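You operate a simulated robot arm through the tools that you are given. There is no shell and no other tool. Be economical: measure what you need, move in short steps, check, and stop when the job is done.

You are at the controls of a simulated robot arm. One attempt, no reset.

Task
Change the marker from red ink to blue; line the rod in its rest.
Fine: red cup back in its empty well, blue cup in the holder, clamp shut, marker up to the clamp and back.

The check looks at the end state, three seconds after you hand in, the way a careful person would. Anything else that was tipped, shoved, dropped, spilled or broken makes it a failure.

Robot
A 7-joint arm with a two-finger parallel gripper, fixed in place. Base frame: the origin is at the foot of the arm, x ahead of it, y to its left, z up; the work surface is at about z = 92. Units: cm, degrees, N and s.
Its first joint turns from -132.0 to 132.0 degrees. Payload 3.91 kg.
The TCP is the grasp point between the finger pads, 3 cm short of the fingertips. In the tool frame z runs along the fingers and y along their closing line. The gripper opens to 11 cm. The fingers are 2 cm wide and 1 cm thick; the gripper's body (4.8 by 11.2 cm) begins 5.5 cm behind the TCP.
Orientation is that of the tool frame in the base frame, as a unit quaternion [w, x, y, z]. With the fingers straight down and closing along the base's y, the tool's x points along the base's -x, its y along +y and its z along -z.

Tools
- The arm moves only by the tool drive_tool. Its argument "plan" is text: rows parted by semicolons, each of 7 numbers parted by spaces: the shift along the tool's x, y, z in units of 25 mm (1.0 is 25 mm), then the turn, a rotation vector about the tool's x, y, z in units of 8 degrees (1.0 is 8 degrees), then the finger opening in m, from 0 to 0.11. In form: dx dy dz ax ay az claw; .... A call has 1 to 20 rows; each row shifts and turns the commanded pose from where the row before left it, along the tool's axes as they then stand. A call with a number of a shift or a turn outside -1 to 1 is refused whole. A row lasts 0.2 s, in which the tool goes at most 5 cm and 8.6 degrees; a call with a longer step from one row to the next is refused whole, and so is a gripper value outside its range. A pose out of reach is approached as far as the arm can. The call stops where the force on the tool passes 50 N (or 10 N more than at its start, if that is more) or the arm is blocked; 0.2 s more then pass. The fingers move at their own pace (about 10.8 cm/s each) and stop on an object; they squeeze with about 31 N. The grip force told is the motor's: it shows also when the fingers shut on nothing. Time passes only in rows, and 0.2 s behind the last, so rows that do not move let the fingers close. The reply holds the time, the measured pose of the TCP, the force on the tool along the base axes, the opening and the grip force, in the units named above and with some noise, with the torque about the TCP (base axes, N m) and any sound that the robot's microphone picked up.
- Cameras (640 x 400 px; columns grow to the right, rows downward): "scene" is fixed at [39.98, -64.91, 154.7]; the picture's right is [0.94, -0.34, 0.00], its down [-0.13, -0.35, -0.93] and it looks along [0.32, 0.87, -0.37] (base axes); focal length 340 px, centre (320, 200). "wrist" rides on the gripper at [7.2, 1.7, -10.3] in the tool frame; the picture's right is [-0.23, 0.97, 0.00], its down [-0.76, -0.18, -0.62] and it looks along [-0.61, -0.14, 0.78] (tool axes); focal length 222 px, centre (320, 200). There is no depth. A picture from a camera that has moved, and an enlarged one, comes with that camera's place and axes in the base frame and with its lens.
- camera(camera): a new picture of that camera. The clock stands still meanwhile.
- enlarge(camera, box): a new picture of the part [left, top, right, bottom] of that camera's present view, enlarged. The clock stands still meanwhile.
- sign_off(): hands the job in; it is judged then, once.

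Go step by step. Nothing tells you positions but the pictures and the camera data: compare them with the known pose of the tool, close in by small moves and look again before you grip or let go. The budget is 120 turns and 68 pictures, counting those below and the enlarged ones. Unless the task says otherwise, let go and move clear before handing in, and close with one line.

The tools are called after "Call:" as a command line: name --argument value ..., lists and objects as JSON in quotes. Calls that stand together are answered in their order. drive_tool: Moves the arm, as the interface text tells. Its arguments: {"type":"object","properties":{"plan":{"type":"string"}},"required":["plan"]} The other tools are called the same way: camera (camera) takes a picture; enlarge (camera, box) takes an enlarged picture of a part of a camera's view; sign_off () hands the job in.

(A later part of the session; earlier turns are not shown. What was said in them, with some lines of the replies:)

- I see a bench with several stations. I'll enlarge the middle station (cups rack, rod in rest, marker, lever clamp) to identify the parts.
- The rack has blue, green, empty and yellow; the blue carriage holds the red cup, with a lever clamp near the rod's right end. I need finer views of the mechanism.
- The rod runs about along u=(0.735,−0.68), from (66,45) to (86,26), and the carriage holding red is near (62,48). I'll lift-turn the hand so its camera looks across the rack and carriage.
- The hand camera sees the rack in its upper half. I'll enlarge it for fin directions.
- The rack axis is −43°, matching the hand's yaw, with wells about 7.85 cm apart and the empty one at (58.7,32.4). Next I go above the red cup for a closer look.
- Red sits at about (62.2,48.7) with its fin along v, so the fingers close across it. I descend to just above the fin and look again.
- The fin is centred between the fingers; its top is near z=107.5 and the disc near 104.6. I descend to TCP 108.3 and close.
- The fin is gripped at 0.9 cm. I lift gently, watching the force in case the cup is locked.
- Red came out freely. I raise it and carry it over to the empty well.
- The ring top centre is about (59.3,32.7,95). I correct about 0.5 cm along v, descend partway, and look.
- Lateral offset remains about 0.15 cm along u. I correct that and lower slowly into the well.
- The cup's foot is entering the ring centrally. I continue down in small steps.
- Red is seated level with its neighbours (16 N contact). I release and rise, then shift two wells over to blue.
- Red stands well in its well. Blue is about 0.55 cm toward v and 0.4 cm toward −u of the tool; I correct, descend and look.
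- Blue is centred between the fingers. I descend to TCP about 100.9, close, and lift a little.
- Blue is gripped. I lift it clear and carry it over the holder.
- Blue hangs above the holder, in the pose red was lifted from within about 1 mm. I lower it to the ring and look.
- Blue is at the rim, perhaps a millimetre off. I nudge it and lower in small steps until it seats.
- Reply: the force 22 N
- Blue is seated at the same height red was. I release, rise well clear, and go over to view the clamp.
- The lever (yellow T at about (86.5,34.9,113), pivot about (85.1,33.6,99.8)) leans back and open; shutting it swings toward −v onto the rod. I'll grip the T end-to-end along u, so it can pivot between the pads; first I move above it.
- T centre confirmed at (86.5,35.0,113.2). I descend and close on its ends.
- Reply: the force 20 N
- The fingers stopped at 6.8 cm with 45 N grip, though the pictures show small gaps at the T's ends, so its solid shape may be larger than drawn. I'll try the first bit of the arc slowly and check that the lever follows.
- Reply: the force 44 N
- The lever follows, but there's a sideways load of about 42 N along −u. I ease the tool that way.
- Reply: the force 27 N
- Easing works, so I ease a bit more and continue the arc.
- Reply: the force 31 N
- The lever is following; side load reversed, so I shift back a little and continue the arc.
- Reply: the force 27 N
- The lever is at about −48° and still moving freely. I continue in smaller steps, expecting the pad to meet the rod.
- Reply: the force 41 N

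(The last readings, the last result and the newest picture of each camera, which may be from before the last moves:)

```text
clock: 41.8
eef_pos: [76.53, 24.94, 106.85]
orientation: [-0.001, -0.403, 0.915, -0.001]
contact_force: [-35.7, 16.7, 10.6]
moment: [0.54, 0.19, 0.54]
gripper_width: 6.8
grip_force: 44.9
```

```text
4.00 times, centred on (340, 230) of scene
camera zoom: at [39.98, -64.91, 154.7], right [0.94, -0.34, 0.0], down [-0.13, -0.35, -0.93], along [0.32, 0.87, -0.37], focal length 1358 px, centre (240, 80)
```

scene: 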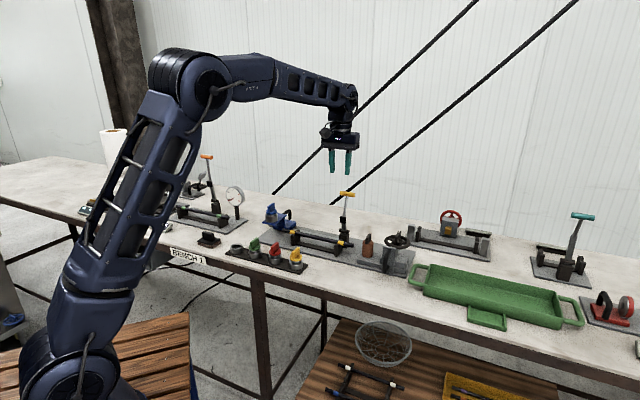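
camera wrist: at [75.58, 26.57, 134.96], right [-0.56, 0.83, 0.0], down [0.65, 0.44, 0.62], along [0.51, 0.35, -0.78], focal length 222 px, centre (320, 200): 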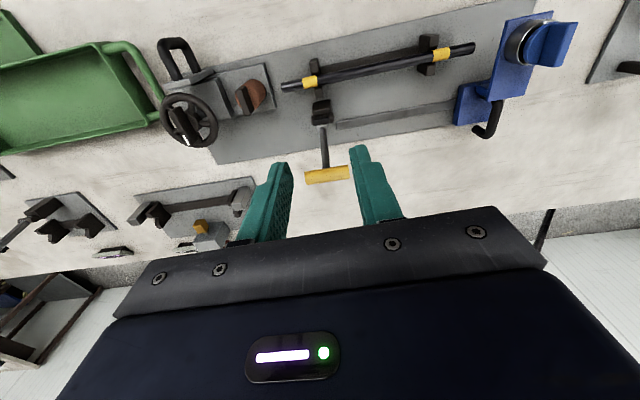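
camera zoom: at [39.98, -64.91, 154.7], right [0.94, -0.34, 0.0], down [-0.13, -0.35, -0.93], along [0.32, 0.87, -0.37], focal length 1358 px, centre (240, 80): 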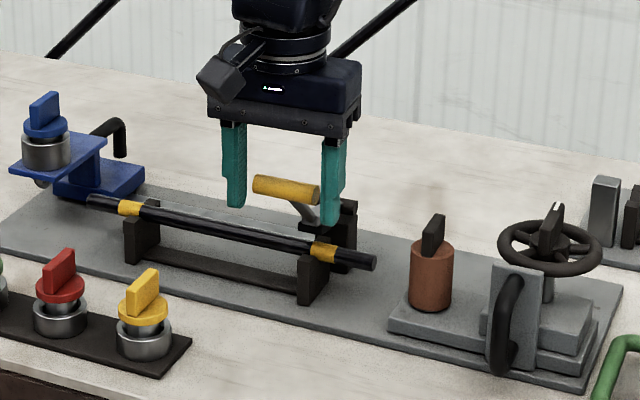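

The pad is nearing the rod. I ease sideways again and keep going.

Call:
drive_tool --plan "0 0.08 0 0 0 0 0.04;0.16 0.06 0.33 0 0 0 0.04;0.13 0 0.34 0 0 0 0.04;0.1 0 0.3 0 0 0 0.04;0 0 0 0 0 0 0.04"

Call:
enlarge --camera "scene" --box '[300, 180, 380, 280]'

```text
clock: 43.0
eef_pos: [75.8, 24.23, 104.53]
orientation: [0.0, -0.402, 0.916, -0.001]
contact_force: [-10.9, -4.4, 7.5]
moment: [0.2, -0.71, 0.01]
gripper_width: 6.79
grip_force: 44.8
```

```text
4.00 times, centred on (340, 230) of scene
camera zoom: at [39.98, -64.91, 154.7], right [0.94, -0.34, 0.0], down [-0.13, -0.35, -0.93], along [0.32, 0.87, -0.37], focal length 1358 px, centre (240, 80)
```

zoom: 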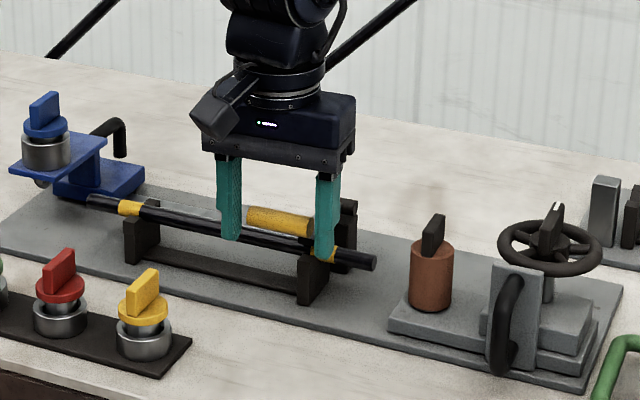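

Still free at about −73°. I continue downward.

Call:
drive_tool --plan "0.13 0 0.3 0 0 0 0.04;0.07 0 0.3 0 0 0 0.04;0.04 0 0.3 0 0 0 0.04;0 0 0 0 0 0 0.04"

Call:
enlarge --camera "scene" --box '[300, 190, 380, 290]'

```text
clock: 43.6
eef_pos: [75.71, 24.15, 103.64]
orientation: [0.004, -0.402, 0.916, -0.001]
contact_force: [-14.1, -6.2, 19.7]
moment: [-0.32, 0.66, 0.09]
gripper_width: 6.81
grip_force: 44.9
stopped in row 3: the force on the tool passed its limit at 59 N (the readings are from after the stop); the commanded pose is now the measured one
```

```text
4.00 times, centred on (340, 240) of scene
camera zoom: at [39.98, -64.91, 154.7], right [0.94, -0.34, 0.0], down [-0.13, -0.35, -0.93], along [0.32, 0.87, -0.37], focal length 1358 px, centre (240, 40)
```

zoom: 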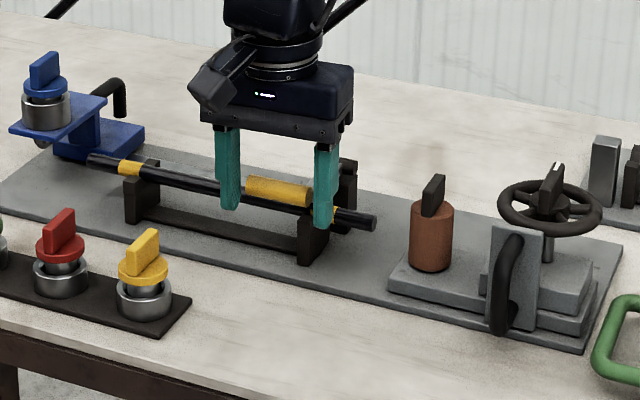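

A hard stop at about −77°, presumably the pad on the rod. I release, back off upward, and inspect.

Call:
drive_tool --plan "0 0 0 0 0 0 0.07;0 0 0 0 0 0 0.085;0 0 0 0 0 0 0.085;0 0 -0.5 0 0 0 0.085;0.2 0 -1 0 0 0 0.085;0.3 0 -1 0 0 0 0.085;0.5 0 -1 0 0 0 0.085;0.5 0 -1 0 0 0 0.06;0 0 -1 0 0 0 0.04;0 0 0 0 0 0 0.04"

Call:
camera --camera "wrist"

Call:
enlarge --camera "scene" --box '[310, 205, 370, 275]'

```text
clock: 45.8
eef_pos: [73.11, 21.24, 117.14]
orientation: [0.005, -0.402, 0.916, 0.0]
contact_force: [-0.4, 0.7, -0.2]
moment: [-0.01, 0.0, 0.0]
gripper_width: 4.02
grip_force: 0.0
```

```text
22 pictures are left
camera wrist: at [66.78, 16.94, 127.46], right [-0.56, 0.83, 0.0], down [0.64, 0.44, 0.63], along [0.52, 0.35, -0.78], focal length 222 px, centre (320, 200)
```

wrist: 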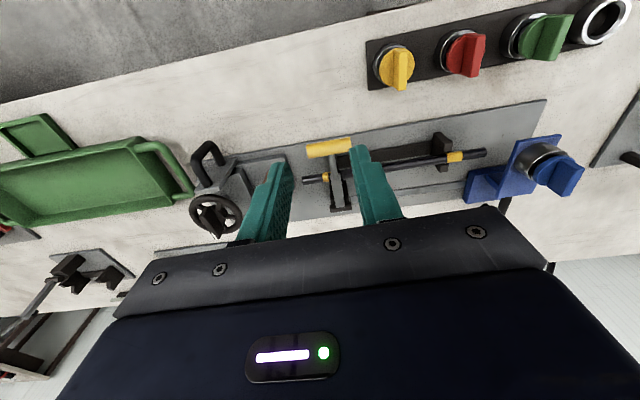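

```text
5.71 times, centred on (340, 240) of scene
camera zoom: at [39.98, -64.91, 154.7], right [0.94, -0.34, 0.0], down [-0.13, -0.35, -0.93], along [0.32, 0.87, -0.37], focal length 1940 px, centre (206, -29)
```

zoom: 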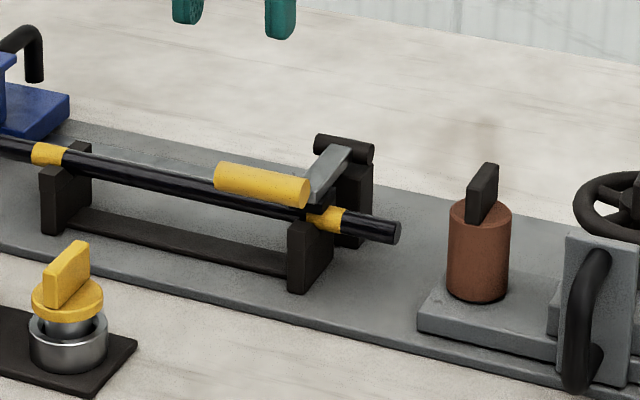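

The lever stays down. One closer look at whether the pad is on the rod.

Call:
enlarge --camera "wrist" --box '[270, 110, 510, 230]'

```text
2.67 times, centred on (390, 170) of wrist
camera zoom: at [66.78, 16.94, 127.46], right [-0.56, 0.83, 0.0], down [0.64, 0.44, 0.63], along [0.52, 0.35, -0.78], focal length 592 px, centre (133, 280)
```

zoom: 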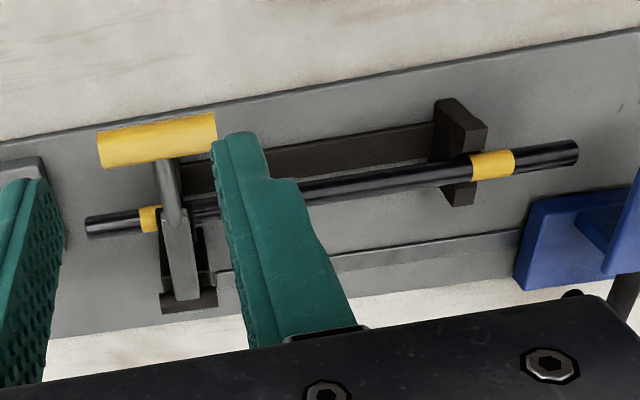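

The lever lies over the rod, so the clamp is shut. Next I go over the carriage's black rear handle (estimated bar near (70,56.8,99), running along v).

Call:
drive_tool --plan "0 0 -0.6 0 0 0 0.04;-0.877 0.96 0 0 0 0 0.04;-0.877 0.96 0 0 0 0 0.04;-0.877 0.96 0 0 0 0 0.04;-0.877 0.96 0 0 0 0 0.04;-0.877 0.96 0 0 0 0 0.04;-0.877 0.96 0 0 0 0 0.04;-0.877 0.96 0 0 0 0 0.04;-0.877 0.96 0 0 0 0 0.04;-0.877 0.96 0 0 0 0 0.04;-0.877 0.96 0 0 0 0 0.04;-0.877 0.96 0 0 0 0 0.04;0 0 0.6 0 0 0 0.04;0 0 0.8 0 0 0 0.04;0 0 0 0 0 0 0.04"

Call:
enlarge --camera "wrist" --box '[220, 30, 420, 230]'

Call:
enlarge --camera "scene" --box '[250, 165, 330, 245]'

```text
clock: 49.0
eef_pos: [70.01, 56.83, 115.29]
orientation: [0.005, -0.402, 0.916, 0.0]
contact_force: [-0.2, 0.4, 0.4]
moment: [-0.01, -0.02, -0.02]
gripper_width: 3.97
grip_force: 0.0
```

```text
2.00 times, centred on (320, 130) of wrist
camera zoom: at [63.71, 52.67, 125.53], right [-0.56, 0.83, 0.0], down [0.64, 0.44, 0.63], along [0.52, 0.35, -0.78], focal length 444 px, centre (320, 340)
```

zoom: 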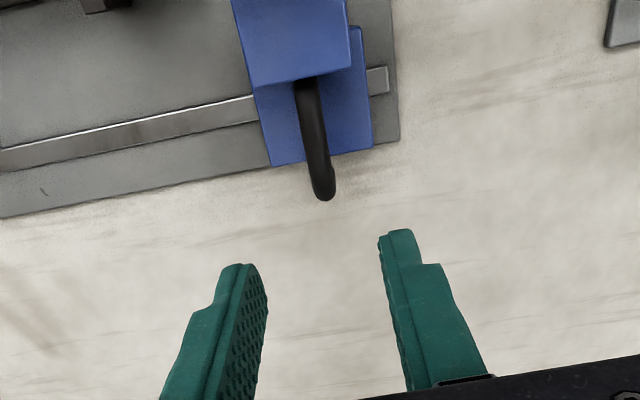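

```text
5.00 times, centred on (290, 205) of scene
camera zoom: at [39.98, -64.91, 154.7], right [0.94, -0.34, 0.0], down [-0.13, -0.35, -0.93], along [0.32, 0.87, -0.37], focal length 1698 px, centre (470, 175)
```

zoom: 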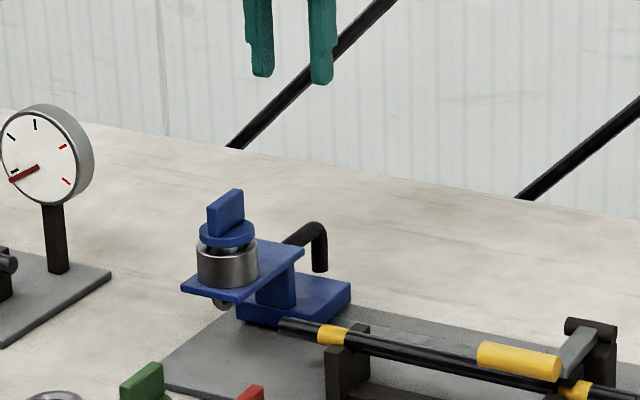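

The tool is right above the handle's bend (about (70.2,57,100)). I descend partway and check clearance between the hand's camera and the blue cup.

Call:
drive_tool --plan "0 0 0.9 0 0 0 0.04;0 0 0.9 0 0 0 0.04;0 0 0.9 0 0 0 0.04;0 0 0.9 0 0 0 0.04;0 0 0.7 0 0 0 0.04;0 0 0 0 0 0 0.04"

Call:
enlarge --camera "wrist" --box '[220, 60, 420, 260]'

Call:
enlarge --camera "scene" --box '[250, 165, 330, 245]'

```text
clock: 50.4
eef_pos: [70.08, 56.92, 104.52]
orientation: [0.005, -0.402, 0.916, -0.001]
contact_force: [-0.2, 0.2, -0.1]
moment: [0.01, 0.0, 0.01]
gripper_width: 3.99
grip_force: 0.1
```

```text
2.00 times, centred on (320, 160) of wrist
camera zoom: at [63.77, 52.7, 114.73], right [-0.56, 0.83, 0.0], down [0.64, 0.44, 0.63], along [0.52, 0.35, -0.78], focal length 444 px, centre (320, 280)
```

zoom: 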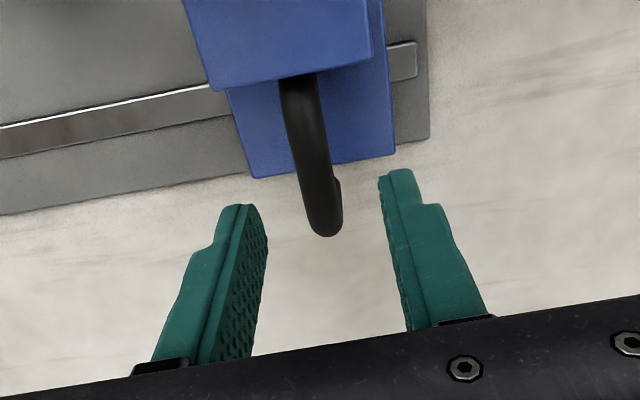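

```text
5.00 times, centred on (290, 205) of scene
camera zoom: at [39.98, -64.91, 154.7], right [0.94, -0.34, 0.0], down [-0.13, -0.35, -0.93], along [0.32, 0.87, -0.37], focal length 1698 px, centre (470, 175)
```

zoom: 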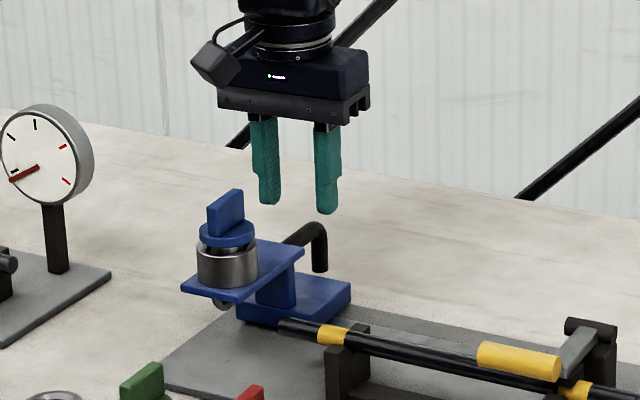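

Plenty of clearance, and the bar is between the fingers. I descend to TCP about 101 and close.

Call:
drive_tool --plan "0 0 0.5 0 0 0 0.04;0 0 0.5 0 0 0 0.04;0 0 0.45 0 0 0 0.04;0 0 0 0 0 0 0.02;0 0 0 0 0 0 0;0 0 0 0 0 0 0;0 0 0 0 0 0 0"

Call:
enlarge --camera "wrist" --box '[220, 60, 420, 260]'

```text
clock: 52.0
eef_pos: [70.31, 56.84, 100.94]
orientation: [0.005, -0.401, 0.916, -0.001]
contact_force: [11.2, -11.5, -1.6]
moment: [-0.14, -0.28, -0.92]
gripper_width: 1.4
grip_force: 44.8
```

```text
2.00 times, centred on (320, 160) of wrist
camera zoom: at [63.91, 52.64, 111.13], right [-0.56, 0.83, 0.0], down [0.64, 0.44, 0.63], along [0.52, 0.35, -0.78], focal length 444 px, centre (320, 280)
```

zoom: 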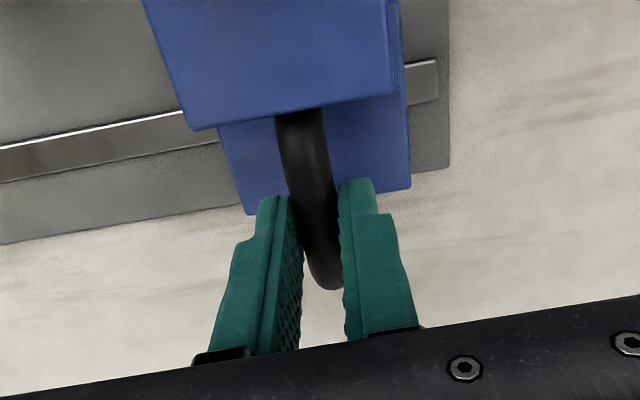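

Handle gripped at 1.4 cm. I start moving the carriage along +u and watch the forces.

Call:
drive_tool --plan "0 -0.2 0 0 0 0 0;0 -0.4 0 0 0 0 0;0 -0.4 0 0 0 0 0;0 -0.4 0 0 0 0 0;0 0 0 0 0 0 0"

Call:
enlarge --camera "scene" --box '[250, 165, 350, 245]'

```text
clock: 53.2
eef_pos: [72.55, 54.51, 100.93]
orientation: [0.003, -0.403, 0.915, 0.0]
contact_force: [-13.2, -13.3, -12.3]
moment: [-0.44, 0.51, -0.92]
gripper_width: 1.42
grip_force: 45.1
```

```text
5.00 times, centred on (300, 205) of scene
camera zoom: at [39.98, -64.91, 154.7], right [0.94, -0.34, 0.0], down [-0.13, -0.35, -0.93], along [0.32, 0.87, -0.37], focal length 1698 px, centre (420, 175)
```

zoom: 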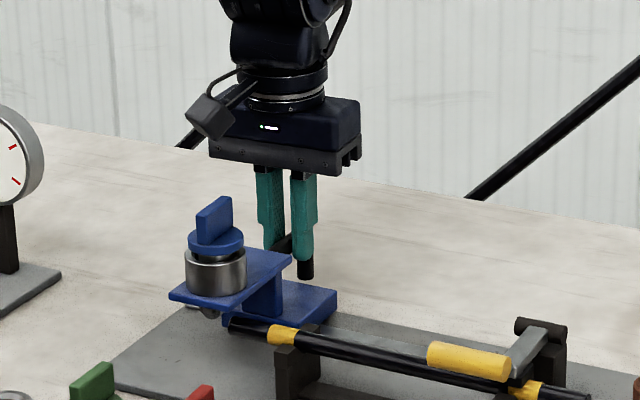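

The carriage slides. Force shows the track runs slightly more toward −v; I ease that way and carry on.

Call:
drive_tool --plan "0.08 -0.3 0.03 0 0 0 0;0.02 -0.4 0.03 0 0 0 0;0.02 -0.4 0 0 0 0 0;0.02 -0.4 0 0 0 0 0;0.02 -0.4 0 0 0 0 0;0 0 0 0 0 0 0"

```text
clock: 54.6
eef_pos: [76.12, 51.05, 100.9]
orientation: [0.005, -0.401, 0.916, 0.001]
contact_force: [17.5, 17.8, 3.4]
moment: [0.51, -0.5, -0.93]
gripper_width: 1.41
grip_force: 45.1
```

Overcorrected; I shift back and continue with almost no slope.

Call:
drive_tool --plan "-0.09 -0.3 0 0 0 0 0;0 -0.4 0 0 0 0 0;0 -0.4 0 0 0 0 0;0 -0.4 0 0 0 0 0;0 -0.4 0 0 0 0 0;0 0 0 0 0 0 0"

Call:
enlarge --camera "scene" --box '[260, 165, 380, 265]'

```text
clock: 56.0
eef_pos: [79.55, 47.86, 100.95]
orientation: [0.004, -0.402, 0.916, 0.0]
contact_force: [-25.1, -25.7, 6.0]
moment: [-0.55, 0.59, -0.95]
gripper_width: 1.46
grip_force: 44.6
```

```text
4.00 times, centred on (320, 215) of scene
camera zoom: at [39.98, -64.91, 154.7], right [0.94, -0.34, 0.0], down [-0.13, -0.35, -0.93], along [0.32, 0.87, -0.37], focal length 1358 px, centre (320, 140)
```

zoom: 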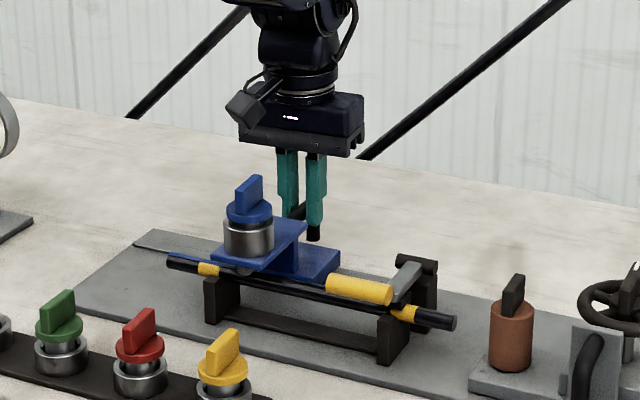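

A blue line is appearing on the rod. I correct sideways slightly and continue toward the clamp.

Call:
drive_tool --plan "0.055 -0.3 0 0 0 0 0;0.01 -0.4 0 0 0 0 0;0.01 -0.4 0 0 0 0 0;0.01 -0.4 0 0 0 0 0;0 0 0 0 0 0 0"

Call:
enlarge --camera "scene" --box '[270, 175, 380, 265]'

```text
clock: 57.2
eef_pos: [82.1, 45.21, 100.92]
orientation: [0.003, -0.402, 0.916, -0.001]
contact_force: [-19.1, -19.9, -9.3]
moment: [-0.34, 0.39, -0.94]
gripper_width: 1.41
grip_force: 44.8
```

```text
4.44 times, centred on (325, 220) of scene
camera zoom: at [39.98, -64.91, 154.7], right [0.94, -0.34, 0.0], down [-0.13, -0.35, -0.93], along [0.32, 0.87, -0.37], focal length 1509 px, centre (298, 111)
```

zoom: 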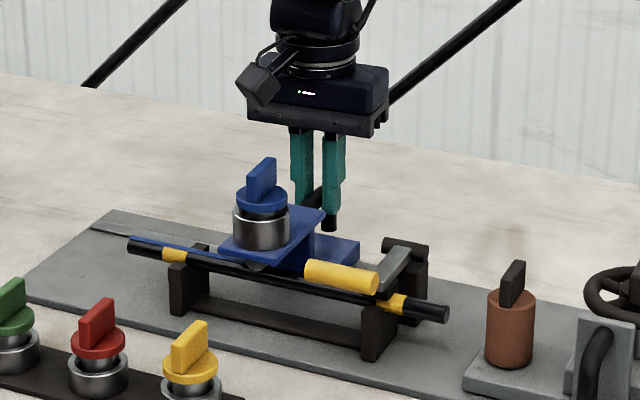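

About 3.5 cm remains between carriage and clamp block. I go on with finer steps.

Call:
drive_tool --plan "0.04 -0.3 0.02 0 0 0 0;0.012 -0.35 0 0 0 0 0;0.012 -0.35 0 0 0 0 0;0 0 0 0 0 0 0"

Call:
enlarge --camera "scene" --box '[290, 185, 380, 265]'

```text
clock: 58.2
eef_pos: [83.96, 43.4, 100.97]
orientation: [0.004, -0.401, 0.916, 0.0]
contact_force: [-17.8, -18.5, -10.8]
moment: [-0.34, 0.42, -0.91]
gripper_width: 1.4
grip_force: 45.4
```

```text
5.00 times, centred on (335, 225) of scene
camera zoom: at [39.98, -64.91, 154.7], right [0.94, -0.34, 0.0], down [-0.13, -0.35, -0.93], along [0.32, 0.87, -0.37], focal length 1698 px, centre (245, 75)
```

zoom: 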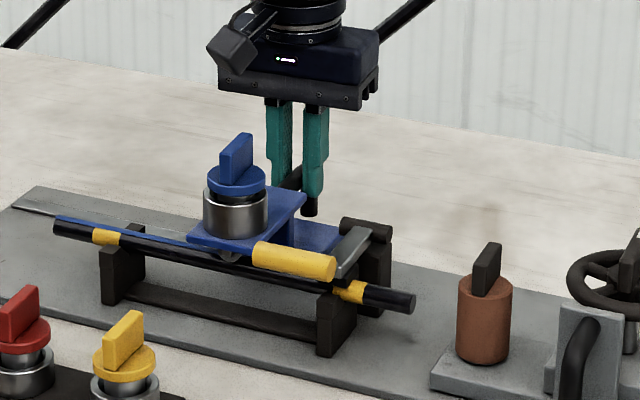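

Nearly at the clamp; no push-back along u yet. I creep forward and watch for contact.

Call:
drive_tool --plan "0.035 -0.12 0.03 0 0 0 0;0.004 -0.12 0 0 0 0 0;0.004 -0.12 0 0 0 0 0;0.004 -0.12 0 0 0 0 0;0 0 0 0 0 0 0"

Call:
enlarge --camera "wrist" --box '[120, 0, 420, 200]'

```text
clock: 59.4
eef_pos: [84.79, 42.59, 100.91]
orientation: [0.005, -0.402, 0.916, 0.001]
contact_force: [-3.2, -2.8, 5.6]
moment: [0.03, 0.07, -0.95]
gripper_width: 1.41
grip_force: 45.5
```

```text
2.00 times, centred on (270, 100) of wrist
camera zoom: at [78.46, 38.36, 111.06], right [-0.56, 0.83, 0.0], down [0.64, 0.44, 0.63], along [0.52, 0.35, -0.78], focal length 444 px, centre (420, 400)
```

zoom: 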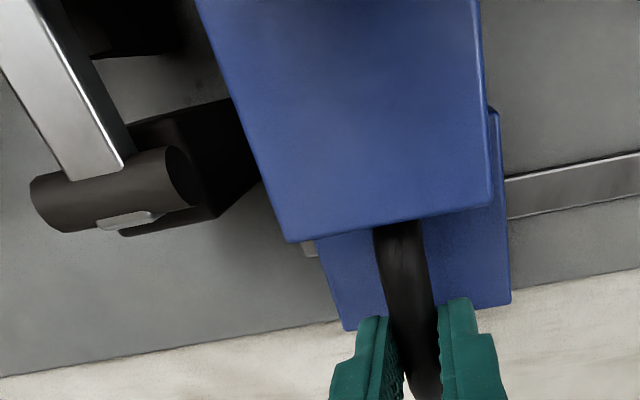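

The rail's end shows just past the carriage (about 0.7 cm left), with about 2 cm to the clamp. I creep on.

Call:
drive_tool --plan "0.004 -0.1 0 0 0 0 0;0.004 -0.1 0 0 0 0 0;0.004 -0.1 0 0 0 0 0;0 0 0 0 0 0 0"

```text
clock: 60.4
eef_pos: [85.39, 42.25, 100.83]
orientation: [0.005, -0.402, 0.916, 0.0]
contact_force: [-2.6, 10.2, 11.5]
moment: [0.42, -0.11, -0.9]
gripper_width: 1.42
grip_force: 45.5
```

A slight push-back (about 9 N) appears. Two more small steps and a look.

Call:
drive_tool --plan "0.01 -0.08 -0.02 0 0 0 0;0 -0.08 0 0 0 0 0;0 0 0 0 0 0 0"

Call:
enlarge --camera "wrist" --box '[120, 0, 420, 200]'

```text
clock: 61.2
eef_pos: [85.28, 42.07, 100.78]
orientation: [0.004, -0.403, 0.915, 0.001]
contact_force: [-22.5, 37.1, 7.2]
moment: [0.98, 0.26, -0.97]
gripper_width: 1.41
grip_force: 45.0
```

```text
2.00 times, centred on (270, 100) of wrist
camera zoom: at [79.0, 37.85, 111.07], right [-0.56, 0.83, 0.0], down [0.64, 0.44, 0.63], along [0.52, 0.36, -0.78], focal length 444 px, centre (420, 400)
```

zoom: 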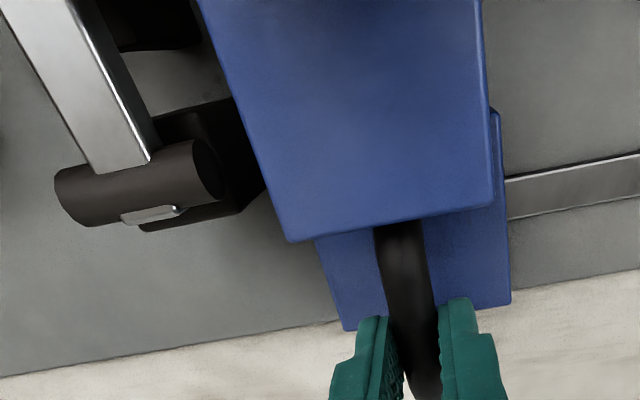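

The carriage is hard against its stop (42 N push-back). Now the return stroke, reversing along the track.

Call:
drive_tool --plan "-0.02 0.2 0 0 0 0 0;-0.015 0.4 0 0 0 0 0;-0.015 0.4 0 0 0 0 0;-0.015 0.4 0 0 0 0 0;0 0 0 0 0 0 0"

```text
clock: 62.4
eef_pos: [83.12, 44.31, 100.83]
orientation: [0.004, -0.401, 0.916, 0.0]
contact_force: [12.9, 10.2, 4.2]
moment: [0.7, -0.78, -0.96]
gripper_width: 1.45
grip_force: 45.0
```

Moving back smoothly; small correction and continue.

Call:
drive_tool --plan "-0.04 0.4 0 0 0 0 0;-0.015 0.4 0 0 0 0 0;-0.015 0.4 0 0 0 0 0;-0.015 0.4 0 0 0 0 0;-0.015 0.4 0 0 0 0 0;0 0 0 0 0 0 0"

```text
clock: 63.8
eef_pos: [79.54, 47.71, 100.89]
orientation: [0.005, -0.402, 0.916, 0.0]
contact_force: [-4.3, -4.8, 8.3]
moment: [-0.08, 0.16, -0.94]
gripper_width: 1.4
grip_force: 45.0
```

Good, low load. I continue back.

Call:
drive_tool --plan "-0.01 0.4 0 0 0 0 0;-0.01 0.4 0 0 0 0 0;-0.01 0.4 0 0 0 0 0;-0.01 0.4 0 0 0 0 0;-0.01 0.4 0 0 0 0 0;-0.01 0.4 0 0 0 0 0;0 0 0 0 0 0 0"

```text
clock: 65.4
eef_pos: [75.28, 52.16, 100.87]
orientation: [0.005, -0.402, 0.916, 0.001]
contact_force: [14.8, 14.2, 13.3]
moment: [0.5, -0.51, -0.93]
gripper_width: 1.41
grip_force: 44.9
```

About 6.8 cm remains to the starting position.

Call:
drive_tool --plan "-0.045 0.4 -0.03 0 0 0 0;-0.012 0.4 0 0 0 0 0;-0.012 0.4 0 0 0 0 0;-0.012 0.4 0 0 0 0 0;-0.012 0.4 0 0 0 0 0;-0.012 0.3 0 0 0 0 0;0 0 0 0 0 0 0"

Call:
enlarge --camera "scene" --box '[250, 165, 370, 265]'

```text
clock: 67.0
eef_pos: [71.17, 56.16, 100.77]
orientation: [0.005, -0.402, 0.915, 0.001]
contact_force: [18.3, 15.8, 13.2]
moment: [0.44, -0.41, -0.92]
gripper_width: 1.4
grip_force: 45.3
```

```text
4.00 times, centred on (310, 215) of scene
camera zoom: at [39.98, -64.91, 154.7], right [0.94, -0.34, 0.0], down [-0.13, -0.35, -0.93], along [0.32, 0.87, -0.37], focal length 1358 px, centre (360, 140)
```

zoom: 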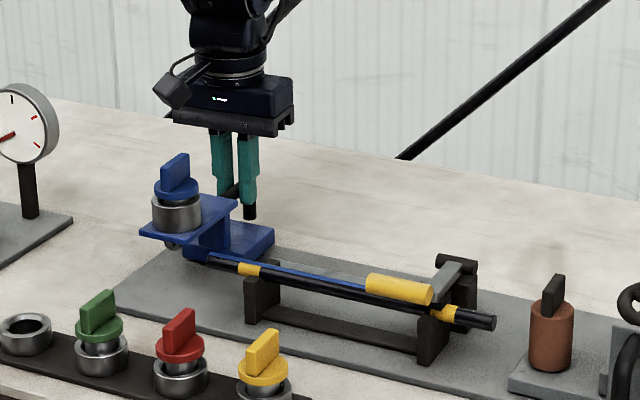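

The line is drawn along the rod. I creep the last centimetre home.

Call:
drive_tool --plan "-0.035 0.13 -0.03 0 0 0 0;-0.004 0.12 0 0 0 0 0;-0.004 0.1 0 0 0 0 0;0 0.08 0 0 0 0 0;0 0 0 0 0 0 0"

```text
clock: 68.2
eef_pos: [70.36, 56.86, 100.77]
orientation: [0.004, -0.401, 0.916, 0.0]
contact_force: [1.5, 0.3, 1.4]
moment: [-0.18, 0.19, -0.92]
gripper_width: 1.41
grip_force: 45.1
```

Back at the starting position to within 0.1 cm. I nudge once more for the stop, then release and rise clear.

Call:
drive_tool --plan "0 0.06 0 0 0 0 0;0 0.04 0 0 0 0 0;0 0 0 0 0 0 0"

```text
clock: 69.0
eef_pos: [70.49, 56.96, 100.79]
orientation: [0.004, -0.402, 0.916, 0.0]
contact_force: [6.3, -8.7, -5.5]
moment: [-0.23, -0.02, -0.93]
gripper_width: 1.41
grip_force: 45.5
```

Reaction at the home stop, so the carriage is home. I open the fingers and lift away.

Call:
drive_tool --plan "0 -0.03 0 0 0 0 0;0 0 0 0 0 0 0.025;0 0 0 0 0 0 0.04;0 0 0 0 0 0 0.04;0 0 -0.6 0 0 0 0.04;0 0 -1 0 0 0 0.04;0 0 -1 0 0 0 0.04;0 0 -1 0 0 0 0.04;0 0 -1 0 0 0 0.04;0 0 -1 0 0 0 0.04;0 0 -1 0 0 0 0.04;0 0 -1 0 0 0 0.04;0 0 0 0 0 0 0.04"

Call:
enlarge --camera "scene" --box '[220, 180, 380, 280]'

Call:
enlarge --camera "scene" --box '[290, 205, 370, 265]'

```text
clock: 71.8
eef_pos: [70.22, 56.85, 119.89]
orientation: [0.004, -0.402, 0.915, 0.001]
contact_force: [0.3, -0.6, -0.4]
moment: [0.0, -0.01, 0.0]
gripper_width: 4.0
grip_force: 0.1
```

```text
4.00 times, centred on (300, 230) of scene
camera zoom: at [39.98, -64.91, 154.7], right [0.94, -0.34, 0.0], down [-0.13, -0.35, -0.93], along [0.32, 0.87, -0.37], focal length 1358 px, centre (400, 80)
```

zoom: 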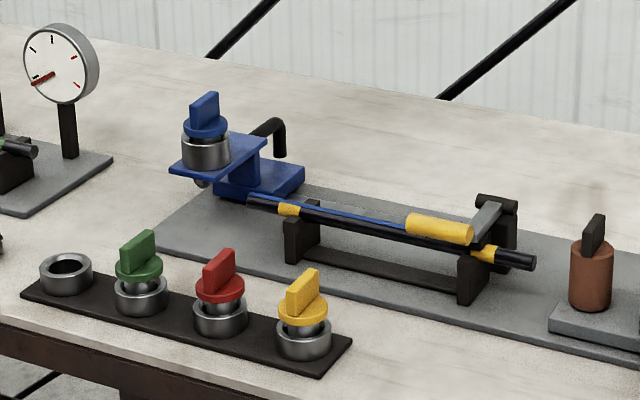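

```text
6.67 times, centred on (330, 235) of scene
camera zoom: at [39.98, -64.91, 154.7], right [0.94, -0.34, 0.0], down [-0.13, -0.35, -0.93], along [0.32, 0.87, -0.37], focal length 2264 px, centre (253, -33)
```

zoom: 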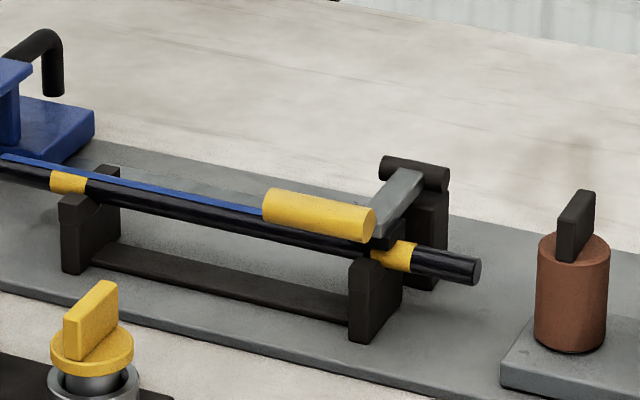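

The red cup is in its well, the blue cup in the holder, the clamp is shut, the line is on the rod, and the carriage is home with the arm clear. I hand in.

Call:
sign_off

```text
The job is handed in.
```

The marker now carries blue ink, and the red cup is back in its well. With the clamp shut, I ran the marker up to it and back, so the clamped rod has its blue line and the job is handed in.
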